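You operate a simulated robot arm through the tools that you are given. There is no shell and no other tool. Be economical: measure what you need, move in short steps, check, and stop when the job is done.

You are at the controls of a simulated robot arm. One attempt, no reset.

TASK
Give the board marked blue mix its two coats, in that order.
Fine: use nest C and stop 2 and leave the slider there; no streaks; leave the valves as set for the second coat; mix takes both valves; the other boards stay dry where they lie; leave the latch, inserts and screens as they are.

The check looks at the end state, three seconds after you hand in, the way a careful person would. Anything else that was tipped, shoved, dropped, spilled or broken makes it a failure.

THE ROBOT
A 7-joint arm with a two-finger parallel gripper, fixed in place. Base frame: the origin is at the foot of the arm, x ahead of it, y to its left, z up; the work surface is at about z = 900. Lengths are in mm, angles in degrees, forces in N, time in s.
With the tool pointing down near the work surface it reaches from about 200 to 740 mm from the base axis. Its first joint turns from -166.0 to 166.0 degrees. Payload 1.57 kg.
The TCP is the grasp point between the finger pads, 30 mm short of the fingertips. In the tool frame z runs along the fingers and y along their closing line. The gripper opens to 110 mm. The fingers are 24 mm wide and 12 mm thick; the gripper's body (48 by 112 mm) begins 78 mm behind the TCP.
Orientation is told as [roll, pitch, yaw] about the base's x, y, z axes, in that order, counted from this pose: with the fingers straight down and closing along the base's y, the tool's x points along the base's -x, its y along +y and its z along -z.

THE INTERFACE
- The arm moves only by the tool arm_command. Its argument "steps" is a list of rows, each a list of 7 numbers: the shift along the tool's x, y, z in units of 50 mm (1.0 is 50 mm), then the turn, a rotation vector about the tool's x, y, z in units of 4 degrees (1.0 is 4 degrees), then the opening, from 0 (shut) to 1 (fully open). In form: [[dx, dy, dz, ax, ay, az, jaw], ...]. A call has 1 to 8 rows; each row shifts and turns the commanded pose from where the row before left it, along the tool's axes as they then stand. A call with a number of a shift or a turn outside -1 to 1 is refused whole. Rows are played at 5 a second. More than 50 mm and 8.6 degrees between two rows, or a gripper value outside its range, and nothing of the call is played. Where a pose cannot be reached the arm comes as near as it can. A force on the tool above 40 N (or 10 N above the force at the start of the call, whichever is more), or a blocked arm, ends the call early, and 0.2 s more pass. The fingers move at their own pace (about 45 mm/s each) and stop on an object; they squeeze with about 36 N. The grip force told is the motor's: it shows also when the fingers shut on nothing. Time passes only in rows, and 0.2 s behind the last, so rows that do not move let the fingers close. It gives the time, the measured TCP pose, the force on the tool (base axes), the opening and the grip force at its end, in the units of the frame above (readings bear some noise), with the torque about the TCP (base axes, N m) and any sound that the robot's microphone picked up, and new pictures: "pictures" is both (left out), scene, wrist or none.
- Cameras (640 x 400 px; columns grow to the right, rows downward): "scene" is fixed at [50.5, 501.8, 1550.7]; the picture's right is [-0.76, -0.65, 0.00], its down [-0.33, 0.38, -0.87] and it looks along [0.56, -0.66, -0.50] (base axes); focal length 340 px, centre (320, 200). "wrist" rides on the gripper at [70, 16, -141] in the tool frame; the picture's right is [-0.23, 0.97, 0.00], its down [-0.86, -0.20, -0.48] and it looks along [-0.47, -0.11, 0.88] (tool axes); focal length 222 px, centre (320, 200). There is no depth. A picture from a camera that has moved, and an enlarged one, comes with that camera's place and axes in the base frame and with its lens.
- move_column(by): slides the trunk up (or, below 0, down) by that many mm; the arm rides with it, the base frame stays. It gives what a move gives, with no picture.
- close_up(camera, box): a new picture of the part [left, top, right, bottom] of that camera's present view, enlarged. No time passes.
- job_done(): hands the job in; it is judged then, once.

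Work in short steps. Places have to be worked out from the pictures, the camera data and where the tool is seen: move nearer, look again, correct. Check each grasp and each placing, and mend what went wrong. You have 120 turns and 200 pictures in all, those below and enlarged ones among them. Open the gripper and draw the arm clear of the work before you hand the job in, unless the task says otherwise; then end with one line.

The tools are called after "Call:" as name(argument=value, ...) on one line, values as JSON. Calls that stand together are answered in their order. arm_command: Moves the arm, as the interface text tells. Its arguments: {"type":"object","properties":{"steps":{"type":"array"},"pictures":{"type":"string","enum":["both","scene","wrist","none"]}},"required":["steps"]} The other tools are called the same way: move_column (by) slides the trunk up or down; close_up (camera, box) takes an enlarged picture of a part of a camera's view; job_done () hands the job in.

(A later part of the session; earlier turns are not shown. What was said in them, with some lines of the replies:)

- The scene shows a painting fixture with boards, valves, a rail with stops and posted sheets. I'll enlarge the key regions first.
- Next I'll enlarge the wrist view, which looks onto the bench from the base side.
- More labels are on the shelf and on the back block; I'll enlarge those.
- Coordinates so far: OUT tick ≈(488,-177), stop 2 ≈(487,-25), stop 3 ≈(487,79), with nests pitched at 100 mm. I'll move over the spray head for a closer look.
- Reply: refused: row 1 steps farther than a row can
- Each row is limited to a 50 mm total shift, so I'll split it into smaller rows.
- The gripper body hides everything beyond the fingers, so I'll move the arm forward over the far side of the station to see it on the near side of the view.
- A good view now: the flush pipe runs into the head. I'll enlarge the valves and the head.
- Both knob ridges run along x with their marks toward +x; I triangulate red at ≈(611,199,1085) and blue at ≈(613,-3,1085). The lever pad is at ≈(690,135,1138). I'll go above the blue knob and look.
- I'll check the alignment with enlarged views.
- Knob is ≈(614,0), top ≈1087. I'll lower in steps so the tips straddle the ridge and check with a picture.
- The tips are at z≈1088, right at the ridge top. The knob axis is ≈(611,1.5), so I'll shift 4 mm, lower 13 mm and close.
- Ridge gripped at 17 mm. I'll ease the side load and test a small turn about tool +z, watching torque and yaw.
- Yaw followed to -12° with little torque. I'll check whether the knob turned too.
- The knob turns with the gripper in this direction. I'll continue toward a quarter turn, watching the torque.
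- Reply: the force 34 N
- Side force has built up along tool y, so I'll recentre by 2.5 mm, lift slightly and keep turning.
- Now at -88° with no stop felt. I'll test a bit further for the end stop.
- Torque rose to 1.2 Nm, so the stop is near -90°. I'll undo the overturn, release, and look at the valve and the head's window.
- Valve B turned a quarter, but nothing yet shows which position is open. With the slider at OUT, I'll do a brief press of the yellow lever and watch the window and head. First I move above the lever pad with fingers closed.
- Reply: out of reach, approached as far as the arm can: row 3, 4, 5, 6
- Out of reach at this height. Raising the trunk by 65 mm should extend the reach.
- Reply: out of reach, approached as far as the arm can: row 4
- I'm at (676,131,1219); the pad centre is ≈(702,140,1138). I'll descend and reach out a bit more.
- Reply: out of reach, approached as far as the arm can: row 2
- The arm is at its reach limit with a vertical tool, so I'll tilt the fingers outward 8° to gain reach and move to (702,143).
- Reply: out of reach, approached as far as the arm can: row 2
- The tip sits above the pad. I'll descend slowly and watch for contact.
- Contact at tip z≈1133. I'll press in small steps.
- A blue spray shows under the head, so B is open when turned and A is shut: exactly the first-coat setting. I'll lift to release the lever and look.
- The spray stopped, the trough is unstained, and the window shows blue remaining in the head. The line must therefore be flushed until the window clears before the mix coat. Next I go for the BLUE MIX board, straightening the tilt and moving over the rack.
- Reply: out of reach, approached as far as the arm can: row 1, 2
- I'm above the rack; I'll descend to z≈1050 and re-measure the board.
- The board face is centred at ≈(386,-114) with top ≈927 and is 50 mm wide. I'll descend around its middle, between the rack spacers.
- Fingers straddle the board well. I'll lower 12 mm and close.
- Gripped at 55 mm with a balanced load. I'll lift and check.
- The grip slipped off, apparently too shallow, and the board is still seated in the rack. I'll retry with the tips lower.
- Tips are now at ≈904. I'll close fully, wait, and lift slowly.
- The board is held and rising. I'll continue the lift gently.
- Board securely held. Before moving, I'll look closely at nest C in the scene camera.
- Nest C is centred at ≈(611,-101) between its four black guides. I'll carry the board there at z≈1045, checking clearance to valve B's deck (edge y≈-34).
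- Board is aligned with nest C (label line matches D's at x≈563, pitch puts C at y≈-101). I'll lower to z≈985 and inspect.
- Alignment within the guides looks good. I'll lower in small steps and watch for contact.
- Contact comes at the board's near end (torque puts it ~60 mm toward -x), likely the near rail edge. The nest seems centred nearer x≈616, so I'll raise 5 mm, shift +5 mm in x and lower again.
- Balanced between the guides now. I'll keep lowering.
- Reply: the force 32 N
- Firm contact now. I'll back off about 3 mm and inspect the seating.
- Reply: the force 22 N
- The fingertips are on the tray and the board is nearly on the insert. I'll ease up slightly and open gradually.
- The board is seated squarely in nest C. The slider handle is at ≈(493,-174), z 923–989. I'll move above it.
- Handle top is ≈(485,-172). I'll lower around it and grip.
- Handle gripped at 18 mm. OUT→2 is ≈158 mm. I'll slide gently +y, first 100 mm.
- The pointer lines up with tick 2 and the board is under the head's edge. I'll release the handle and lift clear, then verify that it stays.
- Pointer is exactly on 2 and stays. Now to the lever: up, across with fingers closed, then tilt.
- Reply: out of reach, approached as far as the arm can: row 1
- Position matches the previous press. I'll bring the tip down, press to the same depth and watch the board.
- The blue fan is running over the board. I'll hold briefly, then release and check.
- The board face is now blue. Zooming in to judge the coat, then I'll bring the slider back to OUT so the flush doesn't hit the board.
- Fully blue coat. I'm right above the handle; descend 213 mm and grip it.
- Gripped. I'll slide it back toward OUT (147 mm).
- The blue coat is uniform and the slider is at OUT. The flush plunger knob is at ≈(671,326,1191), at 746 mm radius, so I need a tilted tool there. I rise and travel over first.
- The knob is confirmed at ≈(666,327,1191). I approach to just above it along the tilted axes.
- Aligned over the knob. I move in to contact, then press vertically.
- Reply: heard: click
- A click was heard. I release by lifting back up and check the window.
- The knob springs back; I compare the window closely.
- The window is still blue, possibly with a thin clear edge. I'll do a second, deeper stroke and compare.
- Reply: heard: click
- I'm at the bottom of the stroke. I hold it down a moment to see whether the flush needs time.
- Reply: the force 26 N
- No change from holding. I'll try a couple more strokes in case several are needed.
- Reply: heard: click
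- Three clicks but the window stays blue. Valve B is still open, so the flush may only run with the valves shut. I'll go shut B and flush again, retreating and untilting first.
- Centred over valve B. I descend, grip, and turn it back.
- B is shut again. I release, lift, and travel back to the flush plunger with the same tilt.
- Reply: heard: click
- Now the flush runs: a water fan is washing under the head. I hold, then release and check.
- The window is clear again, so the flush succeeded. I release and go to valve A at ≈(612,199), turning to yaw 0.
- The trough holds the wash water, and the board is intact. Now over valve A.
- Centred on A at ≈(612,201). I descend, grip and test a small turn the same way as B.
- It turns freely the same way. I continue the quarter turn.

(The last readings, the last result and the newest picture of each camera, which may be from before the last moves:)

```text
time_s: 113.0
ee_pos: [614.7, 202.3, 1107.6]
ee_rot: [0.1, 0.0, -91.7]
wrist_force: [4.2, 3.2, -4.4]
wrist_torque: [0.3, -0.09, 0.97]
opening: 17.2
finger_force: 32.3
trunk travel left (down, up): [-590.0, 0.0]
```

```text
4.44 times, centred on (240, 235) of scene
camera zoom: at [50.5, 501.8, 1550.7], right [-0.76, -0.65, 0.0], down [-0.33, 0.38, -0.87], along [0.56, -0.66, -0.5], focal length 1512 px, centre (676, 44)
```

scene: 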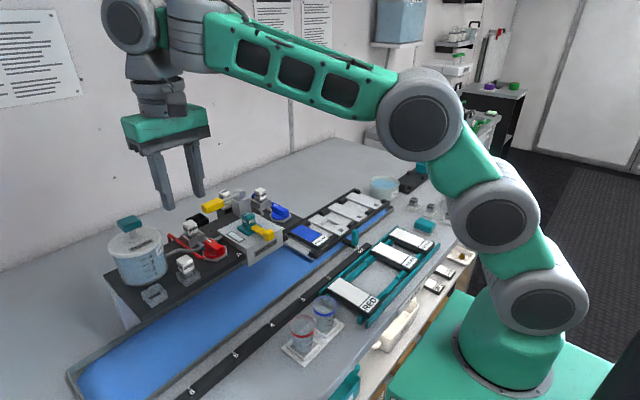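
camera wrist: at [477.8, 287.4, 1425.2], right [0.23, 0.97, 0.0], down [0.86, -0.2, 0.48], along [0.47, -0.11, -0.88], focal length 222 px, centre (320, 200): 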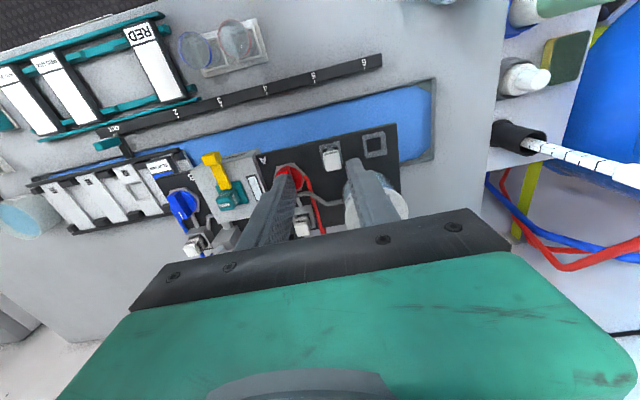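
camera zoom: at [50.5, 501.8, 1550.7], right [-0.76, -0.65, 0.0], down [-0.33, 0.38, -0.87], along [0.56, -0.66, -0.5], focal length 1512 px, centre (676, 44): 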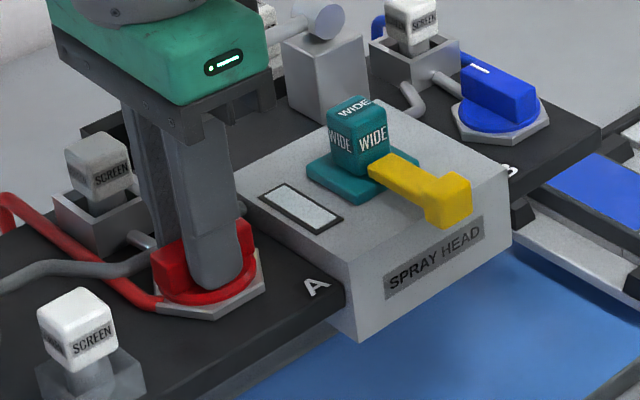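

A is at its stop, a quarter turn open. I release, lift, and go back to B at yaw 0.

Call:
arm_command(steps=[[0, 0, 0, 0, 0, -0.5, 0], [0, 0, 0, 0, 0, 0, 0.3], [0, 0, 0, 0, 0, 0, 0.4], [0, 0, -0.8, 0, 0, 0, 0.4], [0, 0, -0.9, 0, 0, 0, 0.4], [-0.9, 0, 0, 0, 0, -1, 0.4], [0, 0, 0, 0, 0, -1, 0.4], [0, 0, 0, 0, 0, -1, 0.4]], pictures="none")

Call:
arm_command(steps=[[0, 0, 0, 0, 0, -1, 0.4], [0, 0, 0, 0, 0, -1, 0.4], [0, 0, 0, 0, 0, -1, 0.4], [0, 0, 0, 0, 0, -1, 0.4], [0, 0, 0, 0, 0, -1, 0.4], [0, 0, 0, 0, 0, -1, 0.4], [0, 0, 0, 0, 0, -1, 0.4], [0, 0, 0, 0, 0, -1, 0.4]], pictures="none")

Call:
arm_command(steps=[[0, 0, 0, 0, 0, -1, 0.4], [0, 0, 0, 0, 0, -1, 0.4], [0, 0, 0, 0, 0, -1, 0.4], [0, 0, 0, 0, 0, -1, 0.4], [0, 0, 0, 0, 0, -1, 0.4], [0, 0, 0, 0, 0, -1, 0.4], [0, 0, 0, 0, 0, -1, 0.4], [0, 0, 0, 0, 0, -1, 0.4]], pictures="none")

Call:
arm_command(steps=[[0, 0, 0, 0, 0, -1, 0.4], [0, 0, 0, 0, 0, -1, 0.4], [0, 0, 0, 0, 0, -1, 0.4], [0, 0, 0, 0, 0, 0, 0.4]], pictures="none")

```text
time_s: 114.8
ee_pos: [614.0, 156.2, 1192.6]
ee_rot: [0.0, -0.1, -77.7]
wrist_force: [0.8, 1.2, 0.0]
wrist_torque: [-0.01, 0.0, -0.01]
opening: 43.7
finger_force: 0.1
trunk travel left (down, up): [-590.0, 0.0]
```

```text
time_s: 116.6
ee_pos: [614.1, 156.4, 1192.7]
ee_rot: [0.0, 0.0, -45.6]
wrist_force: [-0.1, 0.2, -0.1]
wrist_torque: [0.02, 0.0, -0.01]
opening: 44.1
finger_force: 0.1
trunk travel left (down, up): [-590.0, 0.0]
```

```text
time_s: 118.4
ee_pos: [613.3, 157.6, 1193.5]
ee_rot: [-0.1, -0.1, -13.8]
wrist_force: [-0.5, 0.9, 0.2]
wrist_torque: [0.0, 0.03, 0.0]
opening: 44.1
finger_force: 0.1
trunk travel left (down, up): [-590.0, 0.0]
```

```text
time_s: 119.4
ee_pos: [613.7, 157.1, 1192.5]
ee_rot: [0.0, -0.1, -1.8]
wrist_force: [0.0, -0.7, -0.2]
wrist_torque: [-0.01, -0.03, -0.01]
opening: 44.4
finger_force: 0.1
trunk travel left (down, up): [-590.0, 0.0]
```

Call:
arm_command(steps=[[0.01, -0.78, 0, 0, 0, -0.45, 0.4], [0.01, -0.78, 0, 0, 0, 0, 0.4], [0.01, -0.78, 0, 0, 0, 0, 0.4], [0, -0.78, 0, 0, 0, 0, 0.4], [0, 0, 0.8, 0, 0, 0, 0.4], [0, 0, 0.3, 0, 0, 0, 0.4], [0, 0, 0, 0, 0, 0, 0.4]], pictures="none")

Call:
close_up(camera="wrist", box=[230, 90, 410, 260])

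```text
time_s: 121.0
ee_pos: [612.2, -0.2, 1138.4]
ee_rot: [0.0, 0.0, 0.1]
wrist_force: [0.1, 0.7, -0.2]
wrist_torque: [0.01, 0.02, 0.01]
opening: 44.1
finger_force: 0.1
trunk travel left (down, up): [-590.0, 0.0]
```

```text
2.35 times, centred on (320, 175) of wrist
camera zoom: at [540.8, 17.7, 1278.8], right [0.23, 0.97, 0.0], down [0.86, -0.2, 0.48], along [0.47, -0.11, -0.88], focal length 523 px, centre (320, 259)
```

zoom: 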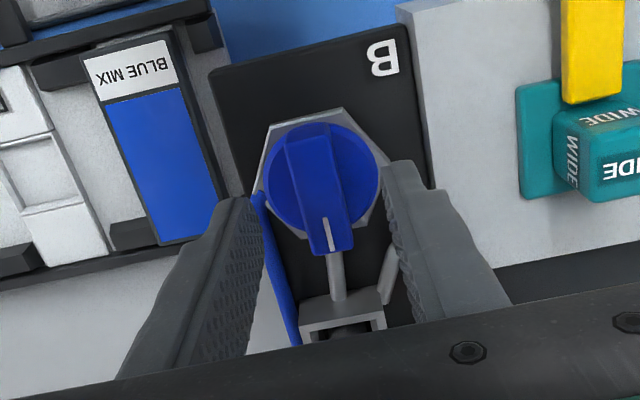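

Aligned, and the board is fully blue and even. I grip B and turn it open, a quarter turn clockwise.

Call:
arm_command(steps=[[0, 0.02, 0.3, 0, 0, 0, 0.4], [0, 0, 0.31, 0, 0, 0, 0.4], [0, 0, 0, 0, 0, 0, 0], [0, 0, 0, 0, 0, 0, 0], [0, 0, 0, 0, 0, 0, 0]], pictures="none")

Call:
arm_command(steps=[[0, 0, 0, 0, 0, 1, 0], [0, 0, 0, 0, 0, 1, 0], [0, 0, 0, 0, 0, 1, 0], [0, 0, 0, 0, 0, 1, 0], [0, 0, 0, 0, 0, 1, 0], [0, 0, 0, 0, 0, 1, 0], [0, 0, 0, 0, 0, 1, 0]], pictures="none")

Call:
arm_command(steps=[[0, 0.02, -0.01, 0, 0, 1, 0], [0, 0, 0, 0, 0, 1, 0], [0, 0, 0, 0, 0, 1, 0], [0, 0, 0, 0, 0, 1, 0], [0, 0, 0, 0, 0, 1, 0], [0, 0, 0, 0, 0, 1, 0], [0, 0, 0, 0, 0, 1, 0], [0, 0.02, 0, 0, 0, 1, 0]], pictures="none")

Call:
arm_command(steps=[[0, 0, 0, 0, 0, 1, 0], [0, 0, 0, 0, 0, 1, 0], [0, 0, 0, 0, 0, 1, 0], [0, 0, 0, 0, 0, 1, 0], [0, 0, 0, 0, 0, 1, 0], [0, 0, 0, 0, 0, 1, 0], [0, 0, 0, 0, 0, 1, 0], [0, 0, 0, 0, 0, 0.8, 0]], pictures="none")

```text
time_s: 122.2
ee_pos: [612.6, 0.5, 1108.2]
ee_rot: [0.0, 0.0, -0.2]
wrist_force: [-0.8, -11.9, -1.0]
wrist_torque: [-0.35, -0.24, -0.06]
opening: 17.5
finger_force: 25.5
trunk travel left (down, up): [-590.0, 0.0]
```

```text
time_s: 123.8
ee_pos: [611.8, 1.5, 1107.4]
ee_rot: [0.0, 0.0, -28.0]
wrist_force: [-0.8, -2.9, 0.2]
wrist_torque: [0.45, 0.88, 0.0]
opening: 17.0
finger_force: 32.3
trunk travel left (down, up): [-590.0, 0.0]
```

```text
time_s: 125.6
ee_pos: [612.8, 3.1, 1108.3]
ee_rot: [-0.1, 0.1, -60.0]
wrist_force: [0.7, 1.8, -7.4]
wrist_torque: [0.55, 0.11, 0.01]
opening: 17.2
finger_force: 32.4
trunk travel left (down, up): [-590.0, 0.0]
```

```text
time_s: 127.4
ee_pos: [614.7, 3.0, 1108.0]
ee_rot: [0.0, 0.0, -91.1]
wrist_force: [8.9, 2.9, -5.4]
wrist_torque: [0.09, -0.17, 0.93]
opening: 17.4
finger_force: 31.8
trunk travel left (down, up): [-590.0, 0.0]
```

Both valves are at their open stops. I release, lift, verify with a picture, and move toward the slider handle at OUT.

Call:
arm_command(steps=[[0, 0, 0, 0, 0, -0.3, 0], [0, 0, 0, 0, 0, 0, 0.3], [0, 0, 0, 0, 0, 0, 0.4], [0, 0, -0.8, 0, 0, 0, 0.5], [0, 0, -0.9, 0, 0, 0, 0.5], [-0.7, -0.51, 0, 0, 0, 0, 0.6], [-0.7, -0.51, 0, 0, 0, 0, 0.6], [-0.7, -0.51, 0, 0, 0, 0, 0.6]], pictures="none")

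Call:
arm_command(steps=[[-0.7, -0.51, 0, 0, 0, 0, 0.6], [-0.7, -0.51, 0, 0, 0, 0, 0.6], [0, 0, 0.8, 0, 0, 0, 0.6], [0, 0, 0.8, 0, 0, 0, 0.6], [0, 0, 0, 0, 0, 0, 0.6]], pictures="both")

Call:
close_up(camera="scene", box=[170, 190, 310, 280])

```text
time_s: 129.2
ee_pos: [536.8, -103.7, 1191.9]
ee_rot: [0.0, 0.0, -90.0]
wrist_force: [-0.5, 0.2, 0.3]
wrist_torque: [-0.02, 0.02, 0.02]
opening: 66.1
finger_force: 0.0
trunk travel left (down, up): [-590.0, 0.0]
```

```text
time_s: 130.4
ee_pos: [486.3, -171.7, 1111.6]
ee_rot: [0.0, 0.0, -90.0]
wrist_force: [0.8, -1.0, 0.2]
wrist_torque: [-0.01, -0.05, -0.01]
opening: 66.1
finger_force: 0.0
trunk travel left (down, up): [-590.0, 0.0]
camera wrist: at [501.4, -102.0, 1252.9], right [0.97, -0.23, 0.0], down [-0.2, -0.85, 0.48], along [-0.11, -0.47, -0.88], focal length 222 px, centre (320, 200)
```

scene: 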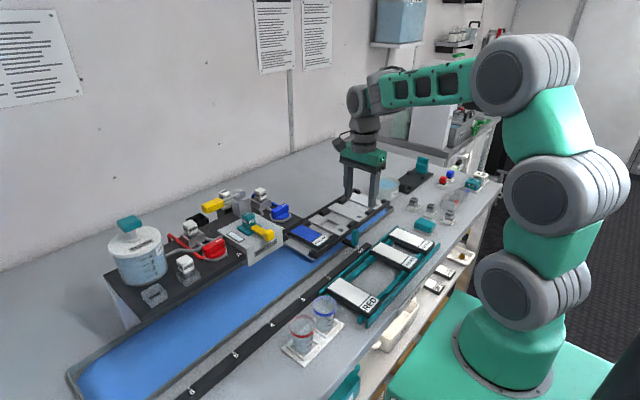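
wrist: 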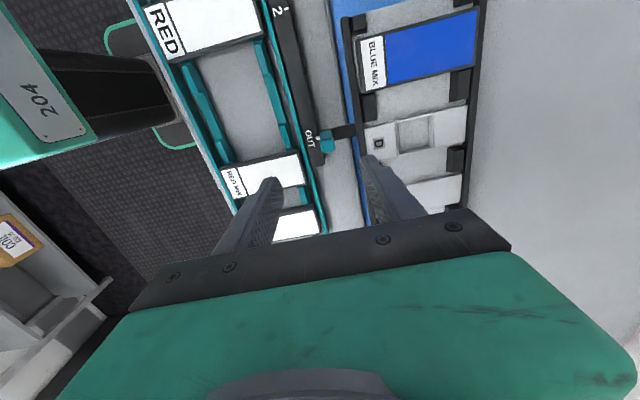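

```text
4.44 times, centred on (240, 235) of scene
camera zoom: at [50.5, 501.8, 1550.7], right [-0.76, -0.65, 0.0], down [-0.33, 0.38, -0.87], along [0.56, -0.66, -0.5], focal length 1512 px, centre (676, 44)
```

zoom: 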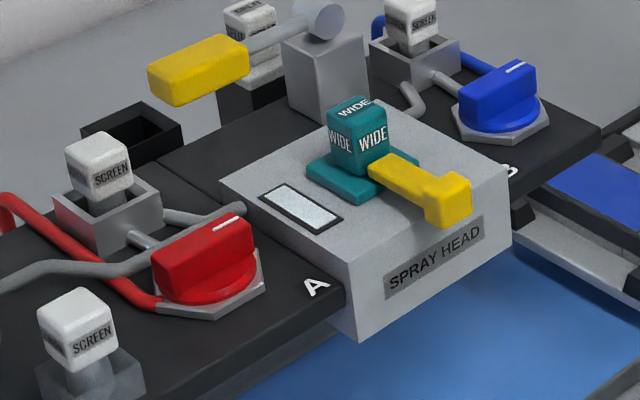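

Valves A and B are in matching open positions. I lower onto the handle and grip it across x.

Call:
arm_command(steps=[[0, 0.06, 0.6, 0, 0, 0, 0.5], [0, 0, 0.9, 0, 0, 0, 0.5], [0, 0, 0.9, 0, 0, 0, 0.5], [0, 0, 0.25, 0, 0, 0, 0.5], [0, 0, 0, 0, 0, 0, 0], [0, 0, 0, 0, 0, 0, 0], [0, 0, 0, 0, 0, 0, 0]], pictures="none")

Call:
close_up(camera="scene", box=[310, 180, 410, 270])

```text
time_s: 132.0
ee_pos: [495.3, -172.8, 981.3]
ee_rot: [0.5, -0.2, -89.8]
wrist_force: [35.1, 1.3, -9.7]
wrist_torque: [0.0, 0.29, -0.12]
opening: 18.1
finger_force: 19.7
trunk travel left (down, up): [-590.0, 0.0]
```

```text
4.44 times, centred on (360, 225) of scene
camera zoom: at [50.5, 501.8, 1550.7], right [-0.76, -0.65, 0.0], down [-0.33, 0.38, -0.87], along [0.56, -0.66, -0.5], focal length 1512 px, centre (142, 89)
```

zoom: 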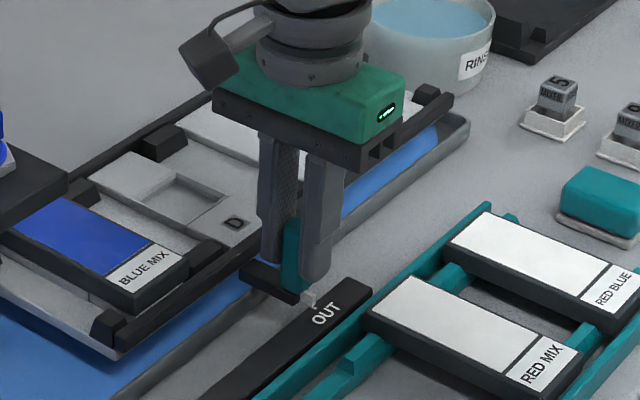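

Gripped, but the handle centre is ≈x 497, so I relieve the side load and then slide +y.

Call:
arm_command(steps=[[0, 0.16, 0, 0, 0, 0, 0], [0, 0, 0, 0, 0, 0, 0]], pictures="none")

Call:
arm_command(steps=[[0.1, 0, 0, 0, 0, 0, 0], [0.2, 0, 0, 0, 0, 0, 0], [0.3, 0, 0, 0, 0, 0, 0], [0.35, 0, 0, 0, 0, 0, 0], [0.4, 0, 0, 0, 0, 0, 0], [0.4, 0, 0, 0, 0, 0, 0], [0.4, 0, 0, 0, 0, 0, 0], [0.35, 0, 0, 0, 0, 0, 0]], pictures="none")

Call:
arm_command(steps=[[0.25, 0, 0, 0, 0, 0, 0], [0.13, 0, 0, 0, 0, 0, 0], [0.05, 0, 0, 0, 0, 0, 0], [0, 0, 0, 0, 0, 0, 0]], pictures="wrist")

Call:
close_up(camera="scene", box=[250, 210, 370, 310])

```text
time_s: 132.6
ee_pos: [495.4, -171.8, 981.4]
ee_rot: [0.0, 0.0, -90.1]
wrist_force: [3.8, 1.2, 8.0]
wrist_torque: [-0.12, -0.39, 0.19]
opening: 17.9
finger_force: 32.4
trunk travel left (down, up): [-590.0, 0.0]
```

```text
time_s: 134.4
ee_pos: [495.6, -46.3, 981.6]
ee_rot: [0.1, 0.0, -90.0]
wrist_force: [-10.8, 1.6, 19.3]
wrist_torque: [-0.68, 0.61, -0.13]
opening: 18.1
finger_force: 32.5
trunk travel left (down, up): [-590.0, 0.0]
```

```text
time_s: 135.4
ee_pos: [495.1, -24.6, 980.8]
ee_rot: [0.2, 0.0, -90.0]
wrist_force: [-11.1, 2.8, 13.4]
wrist_torque: [-0.01, 0.28, -0.18]
opening: 17.5
finger_force: 32.7
trunk travel left (down, up): [-590.0, 0.0]
camera wrist: at [510.3, 45.7, 1121.4], right [0.97, -0.23, 0.0], down [-0.2, -0.85, 0.48], along [-0.11, -0.47, -0.88], focal length 222 px, centre (320, 200)
```

wrist: 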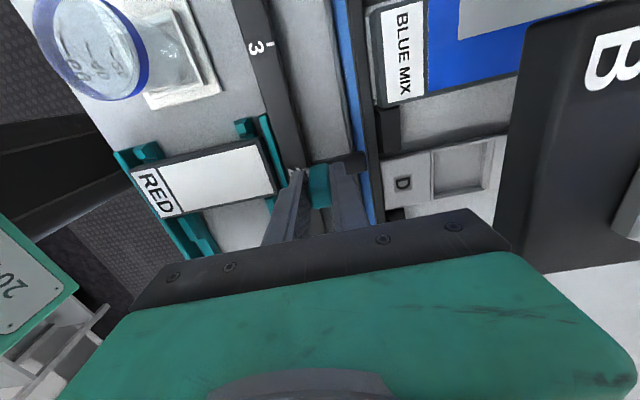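

```text
4.00 times, centred on (310, 260) of scene
camera zoom: at [50.5, 501.8, 1550.7], right [-0.76, -0.65, 0.0], down [-0.33, 0.38, -0.87], along [0.56, -0.66, -0.5], focal length 1361 px, centre (360, -40)
```

zoom: 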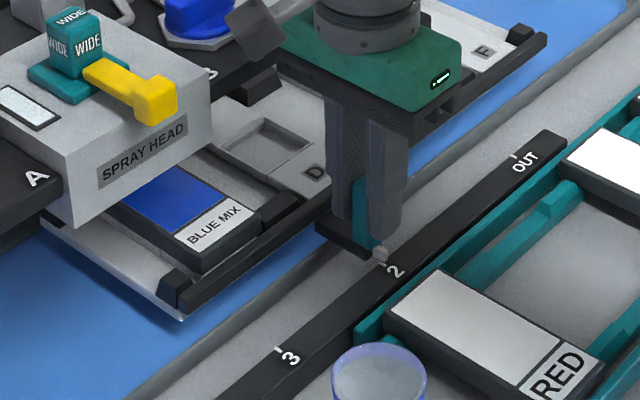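

The pointer is within ~1–2 mm of the tick; I nudge +1.5 mm, then release and lift.

Call:
arm_command(steps=[[0.03, 0, 0, 0, 0, 0, 0], [0, 0, 0, 0, 0, 0, 0], [0, 0, 0, 0, 0, 0, 0.3], [0, 0, 0, 0, 0, 0, 0.45], [0, 0, -0.5, 0, 0, 0, 0.45], [0, 0, -0.9, 0, 0, 0, 0.45], [0, 0, -0.9, 0, 0, 0, 0.45]], pictures="none")

Call:
close_up(camera="wrist", box=[230, 90, 390, 190])

Call:
close_up(camera="scene", box=[250, 210, 370, 310])

```text
time_s: 137.0
ee_pos: [496.4, -23.4, 1095.3]
ee_rot: [0.0, -0.1, -90.0]
wrist_force: [1.1, 0.4, 0.3]
wrist_torque: [0.01, -0.03, 0.0]
opening: 49.6
finger_force: 0.0
trunk travel left (down, up): [-590.0, 0.0]
```

```text
4.00 times, centred on (310, 140) of wrist
camera zoom: at [512.1, 46.4, 1236.3], right [0.97, -0.23, 0.0], down [-0.2, -0.85, 0.48], along [-0.11, -0.47, -0.88], focal length 888 px, centre (360, 440)
```

zoom: 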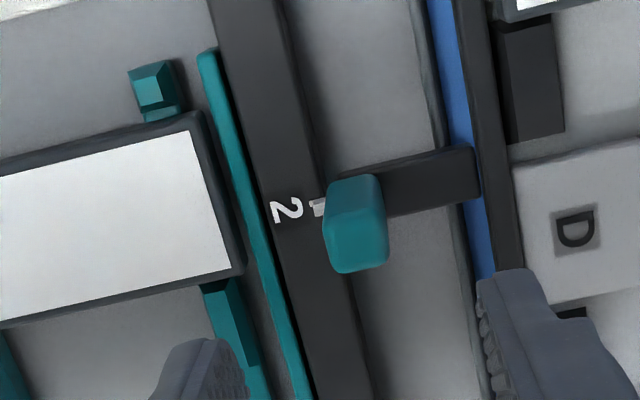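

```text
4.00 times, centred on (310, 260) of scene
camera zoom: at [50.5, 501.8, 1550.7], right [-0.76, -0.65, 0.0], down [-0.33, 0.38, -0.87], along [0.56, -0.66, -0.5], focal length 1361 px, centre (360, -40)
```

zoom: 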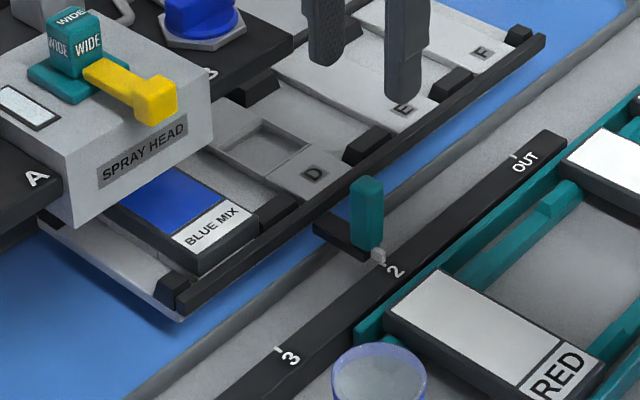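

The slider sits exactly on 2, as before. Now to the lever for the mix coat.

Call:
arm_command(steps=[[0, 0, -0.9, 0, 0, 0, 0], [0, 0, -0.9, 0, 0, 0, 0], [0, 0, -0.5, 0, 0, 0, 0], [0.664, 0.592, 0, 0, 0, 0, 0], [0.664, 0.592, 0, 0, 0, 0, 0], [0.664, 0.592, 0, 0, 0, 0, 0], [0.664, 0.592, 0, 0, 0, 0, 0], [0.664, 0.592, 0, 0, 0, 0, 0]], pictures="none")

Call:
arm_command(steps=[[0, 0, 0, -1, 0, 0, 0], [0, 0, 0, -1, 0, 0, 0], [0, 0, 0, -1, 0, 0, 0], [-0.07, 0.48, 0.3, 0, 0, 0, 0], [-0.07, 0.48, 0.3, 0, 0, 0, 0], [0, 0, 0, 0, 0, 0, 0]], pictures="none")

Call:
close_up(camera="scene", box=[160, 160, 290, 260])

```text
time_s: 138.8
ee_pos: [644.8, 143.8, 1208.9]
ee_rot: [0.0, 0.0, -90.0]
wrist_force: [0.2, 0.5, -0.6]
wrist_torque: [0.0, 0.04, 0.03]
opening: 0.1
finger_force: 21.3
trunk travel left (down, up): [-590.0, 0.0]
```

```text
time_s: 140.2
ee_pos: [697.4, 138.1, 1189.8]
ee_rot: [12.0, 0.0, -90.0]
wrist_force: [0.6, -0.7, 0.8]
wrist_torque: [0.0, 0.03, 0.03]
opening: 0.0
finger_force: 22.0
out of reach, approached as far as the arm can: row 1
trunk travel left (down, up): [-590.0, 0.0]
```

```text
4.00 times, centred on (225, 210) of scene
camera zoom: at [50.5, 501.8, 1550.7], right [-0.76, -0.65, 0.0], down [-0.33, 0.38, -0.87], along [0.56, -0.66, -0.5], focal length 1361 px, centre (700, 160)
```

zoom: 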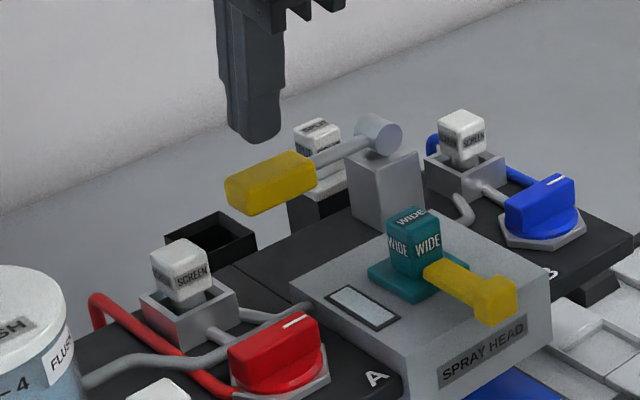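

In position. I press exactly as for the first coat.

Call:
arm_command(steps=[[0, -0.083, 0.4, 0, 0, 0, 0], [0, -0.06, 0.3, 0, 0, 0, 0], [0, -0.04, 0.18, 0, 0, 0, 0], [0, -0.02, 0.09, 0, 0, 0, 0], [0, 0, 0, 0, 0, 0, 0]], pictures="none")

Call:
close_up(camera="scene", box=[170, 180, 330, 300])

```text
time_s: 141.4
ee_pos: [699.0, 137.9, 1141.9]
ee_rot: [12.0, -0.1, -90.0]
wrist_force: [0.6, -1.6, 3.5]
wrist_torque: [-0.08, -0.02, 0.0]
opening: 0.0
finger_force: 21.7
trunk travel left (down, up): [-590.0, 0.0]
```

```text
3.33 times, centred on (250, 240) of scene
camera zoom: at [50.5, 501.8, 1550.7], right [-0.76, -0.65, 0.0], down [-0.33, 0.38, -0.87], along [0.56, -0.66, -0.5], focal length 1134 px, centre (553, 67)
```

zoom: 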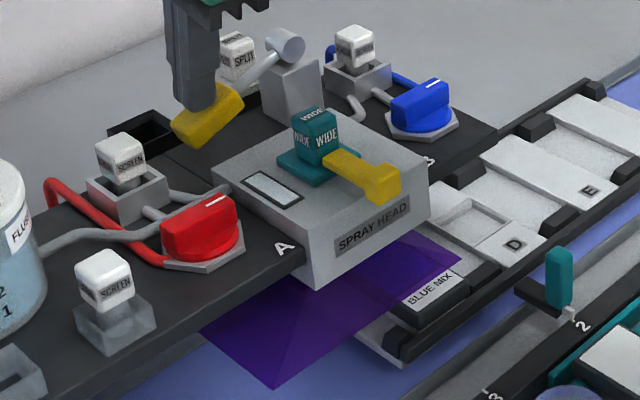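

The fan is purple: mix. I hold briefly as before, release and retreat.

Call:
arm_command(steps=[[0, 0, 0, 0, 0, 0, 0], [0, 0, 0, 0, 0, 0, 0], [0, 0.06, -0.4, 0, 0, 0, 0], [0, 0.08, -0.5, 0, 0, 0, 0]], pictures="none")

Call:
close_up(camera="scene", box=[200, 200, 330, 300])

Call:
close_up(camera="scene", box=[260, 240, 315, 285])

```text
time_s: 142.4
ee_pos: [694.4, 139.1, 1184.5]
ee_rot: [11.9, 0.0, -90.0]
wrist_force: [-0.4, 0.2, -0.6]
wrist_torque: [-0.04, 0.0, -0.02]
opening: 0.1
finger_force: 20.9
trunk travel left (down, up): [-590.0, 0.0]
```

```text
4.00 times, centred on (265, 250) of scene
camera zoom: at [50.5, 501.8, 1550.7], right [-0.76, -0.65, 0.0], down [-0.33, 0.38, -0.87], along [0.56, -0.66, -0.5], focal length 1361 px, centre (540, 0)
```

zoom: 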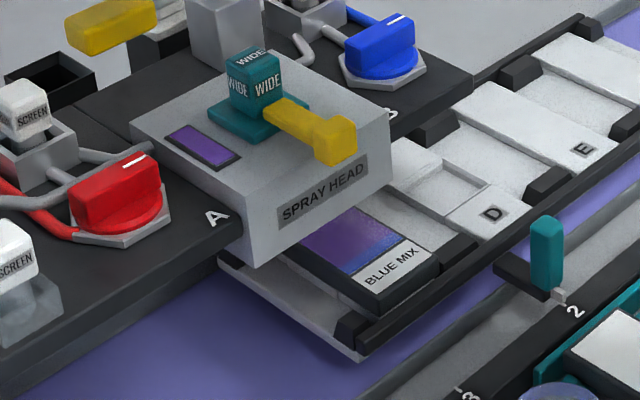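

```text
8.89 times, centred on (288, 262) of scene
camera zoom: at [50.5, 501.8, 1550.7], right [-0.76, -0.65, 0.0], down [-0.33, 0.38, -0.87], along [0.56, -0.66, -0.5], focal length 3024 px, centre (609, -356)
```

zoom: 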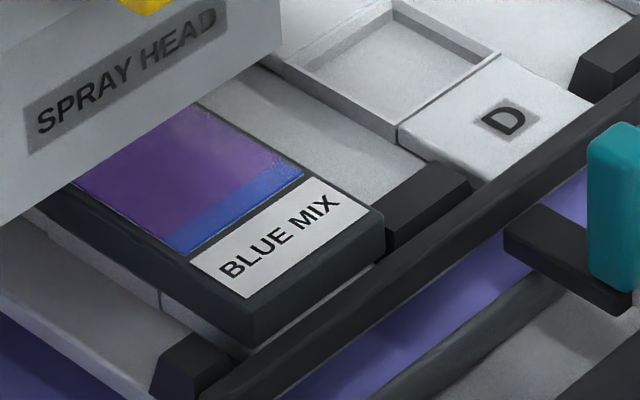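

The second coat is an even mix purple with the first blue coat showing as a clean edge band, and no streaks. I draw the arm clear.

Call:
arm_command(steps=[[-0.3, -0.6, -0.5, 0, 0, 0, 0.2], [-0.3, -0.7, -0.2, 1, 0, 0, 0.4], [-0.3, -0.8, -0.2, 1, 0, 0, 0.5], [-0.3, -0.8, -0.2, 1, 0, 0, 0.5], [-0.3, -0.9, 0, 0, 0, 0, 0.5], [-0.3, -0.9, 0, 0, 0, 0, 0.5], [-0.3, -0.9, 0, 0, 0, 0, 0.5], [-0.3, -0.5, 0, 0, 0, 0, 0.5]], pictures="both")

Call:
close_up(camera="scene", box=[90, 180, 400, 320])

```text
time_s: 144.2
ee_pos: [382.8, 17.7, 1220.5]
ee_rot: [0.1, -0.1, -90.0]
wrist_force: [0.7, 0.6, 0.2]
wrist_torque: [0.0, -0.01, -0.04]
opening: 54.6
finger_force: 0.0
trunk travel left (down, up): [-590.0, 0.0]
camera wrist: at [398.3, 88.4, 1360.6], right [0.97, -0.23, 0.0], down [-0.2, -0.85, 0.48], along [-0.11, -0.47, -0.88], focal length 222 px, centre (320, 200)
```

scene: 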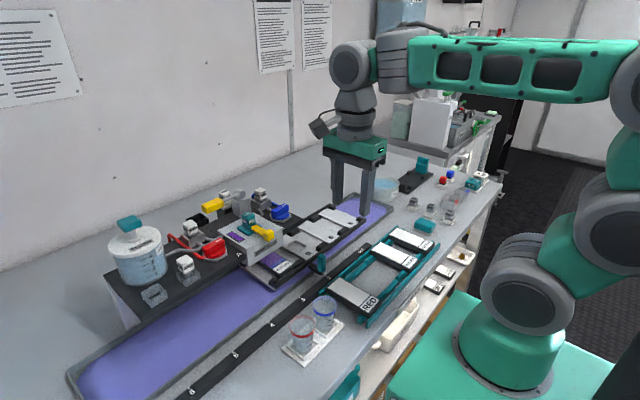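
wrist: 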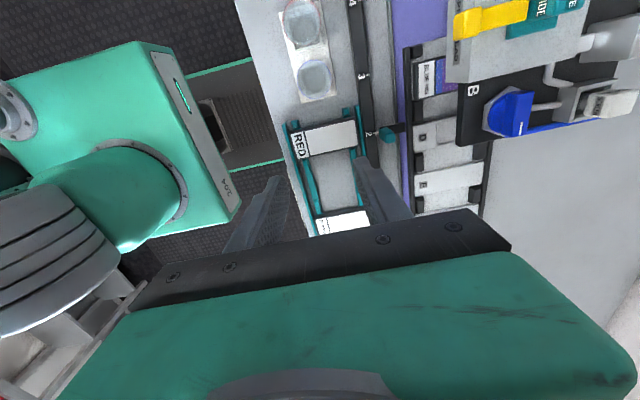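

```text
2.06 times, centred on (245, 250) of scene
camera zoom: at [50.5, 501.8, 1550.7], right [-0.76, -0.65, 0.0], down [-0.33, 0.38, -0.87], along [0.56, -0.66, -0.5], focal length 702 px, centre (475, 97)
```

zoom: 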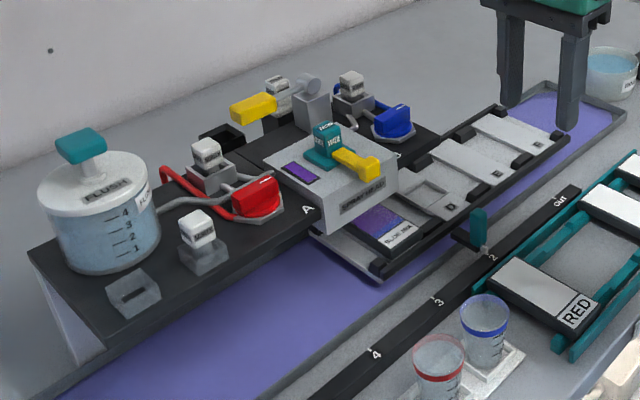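

The arm is clear, the gripper is open, and the slider is at stop 2. Both valves are open, the lever is up, and the other boards are dry in the rack. I hand the job in.

Call:
job_done()

```text
The job is handed in.
```

The BLUE MIX board has its blue coat and then its mix coat, with no streaks visible. It sits in nest C with the slider left at stop 2 and both valves left open for mix.
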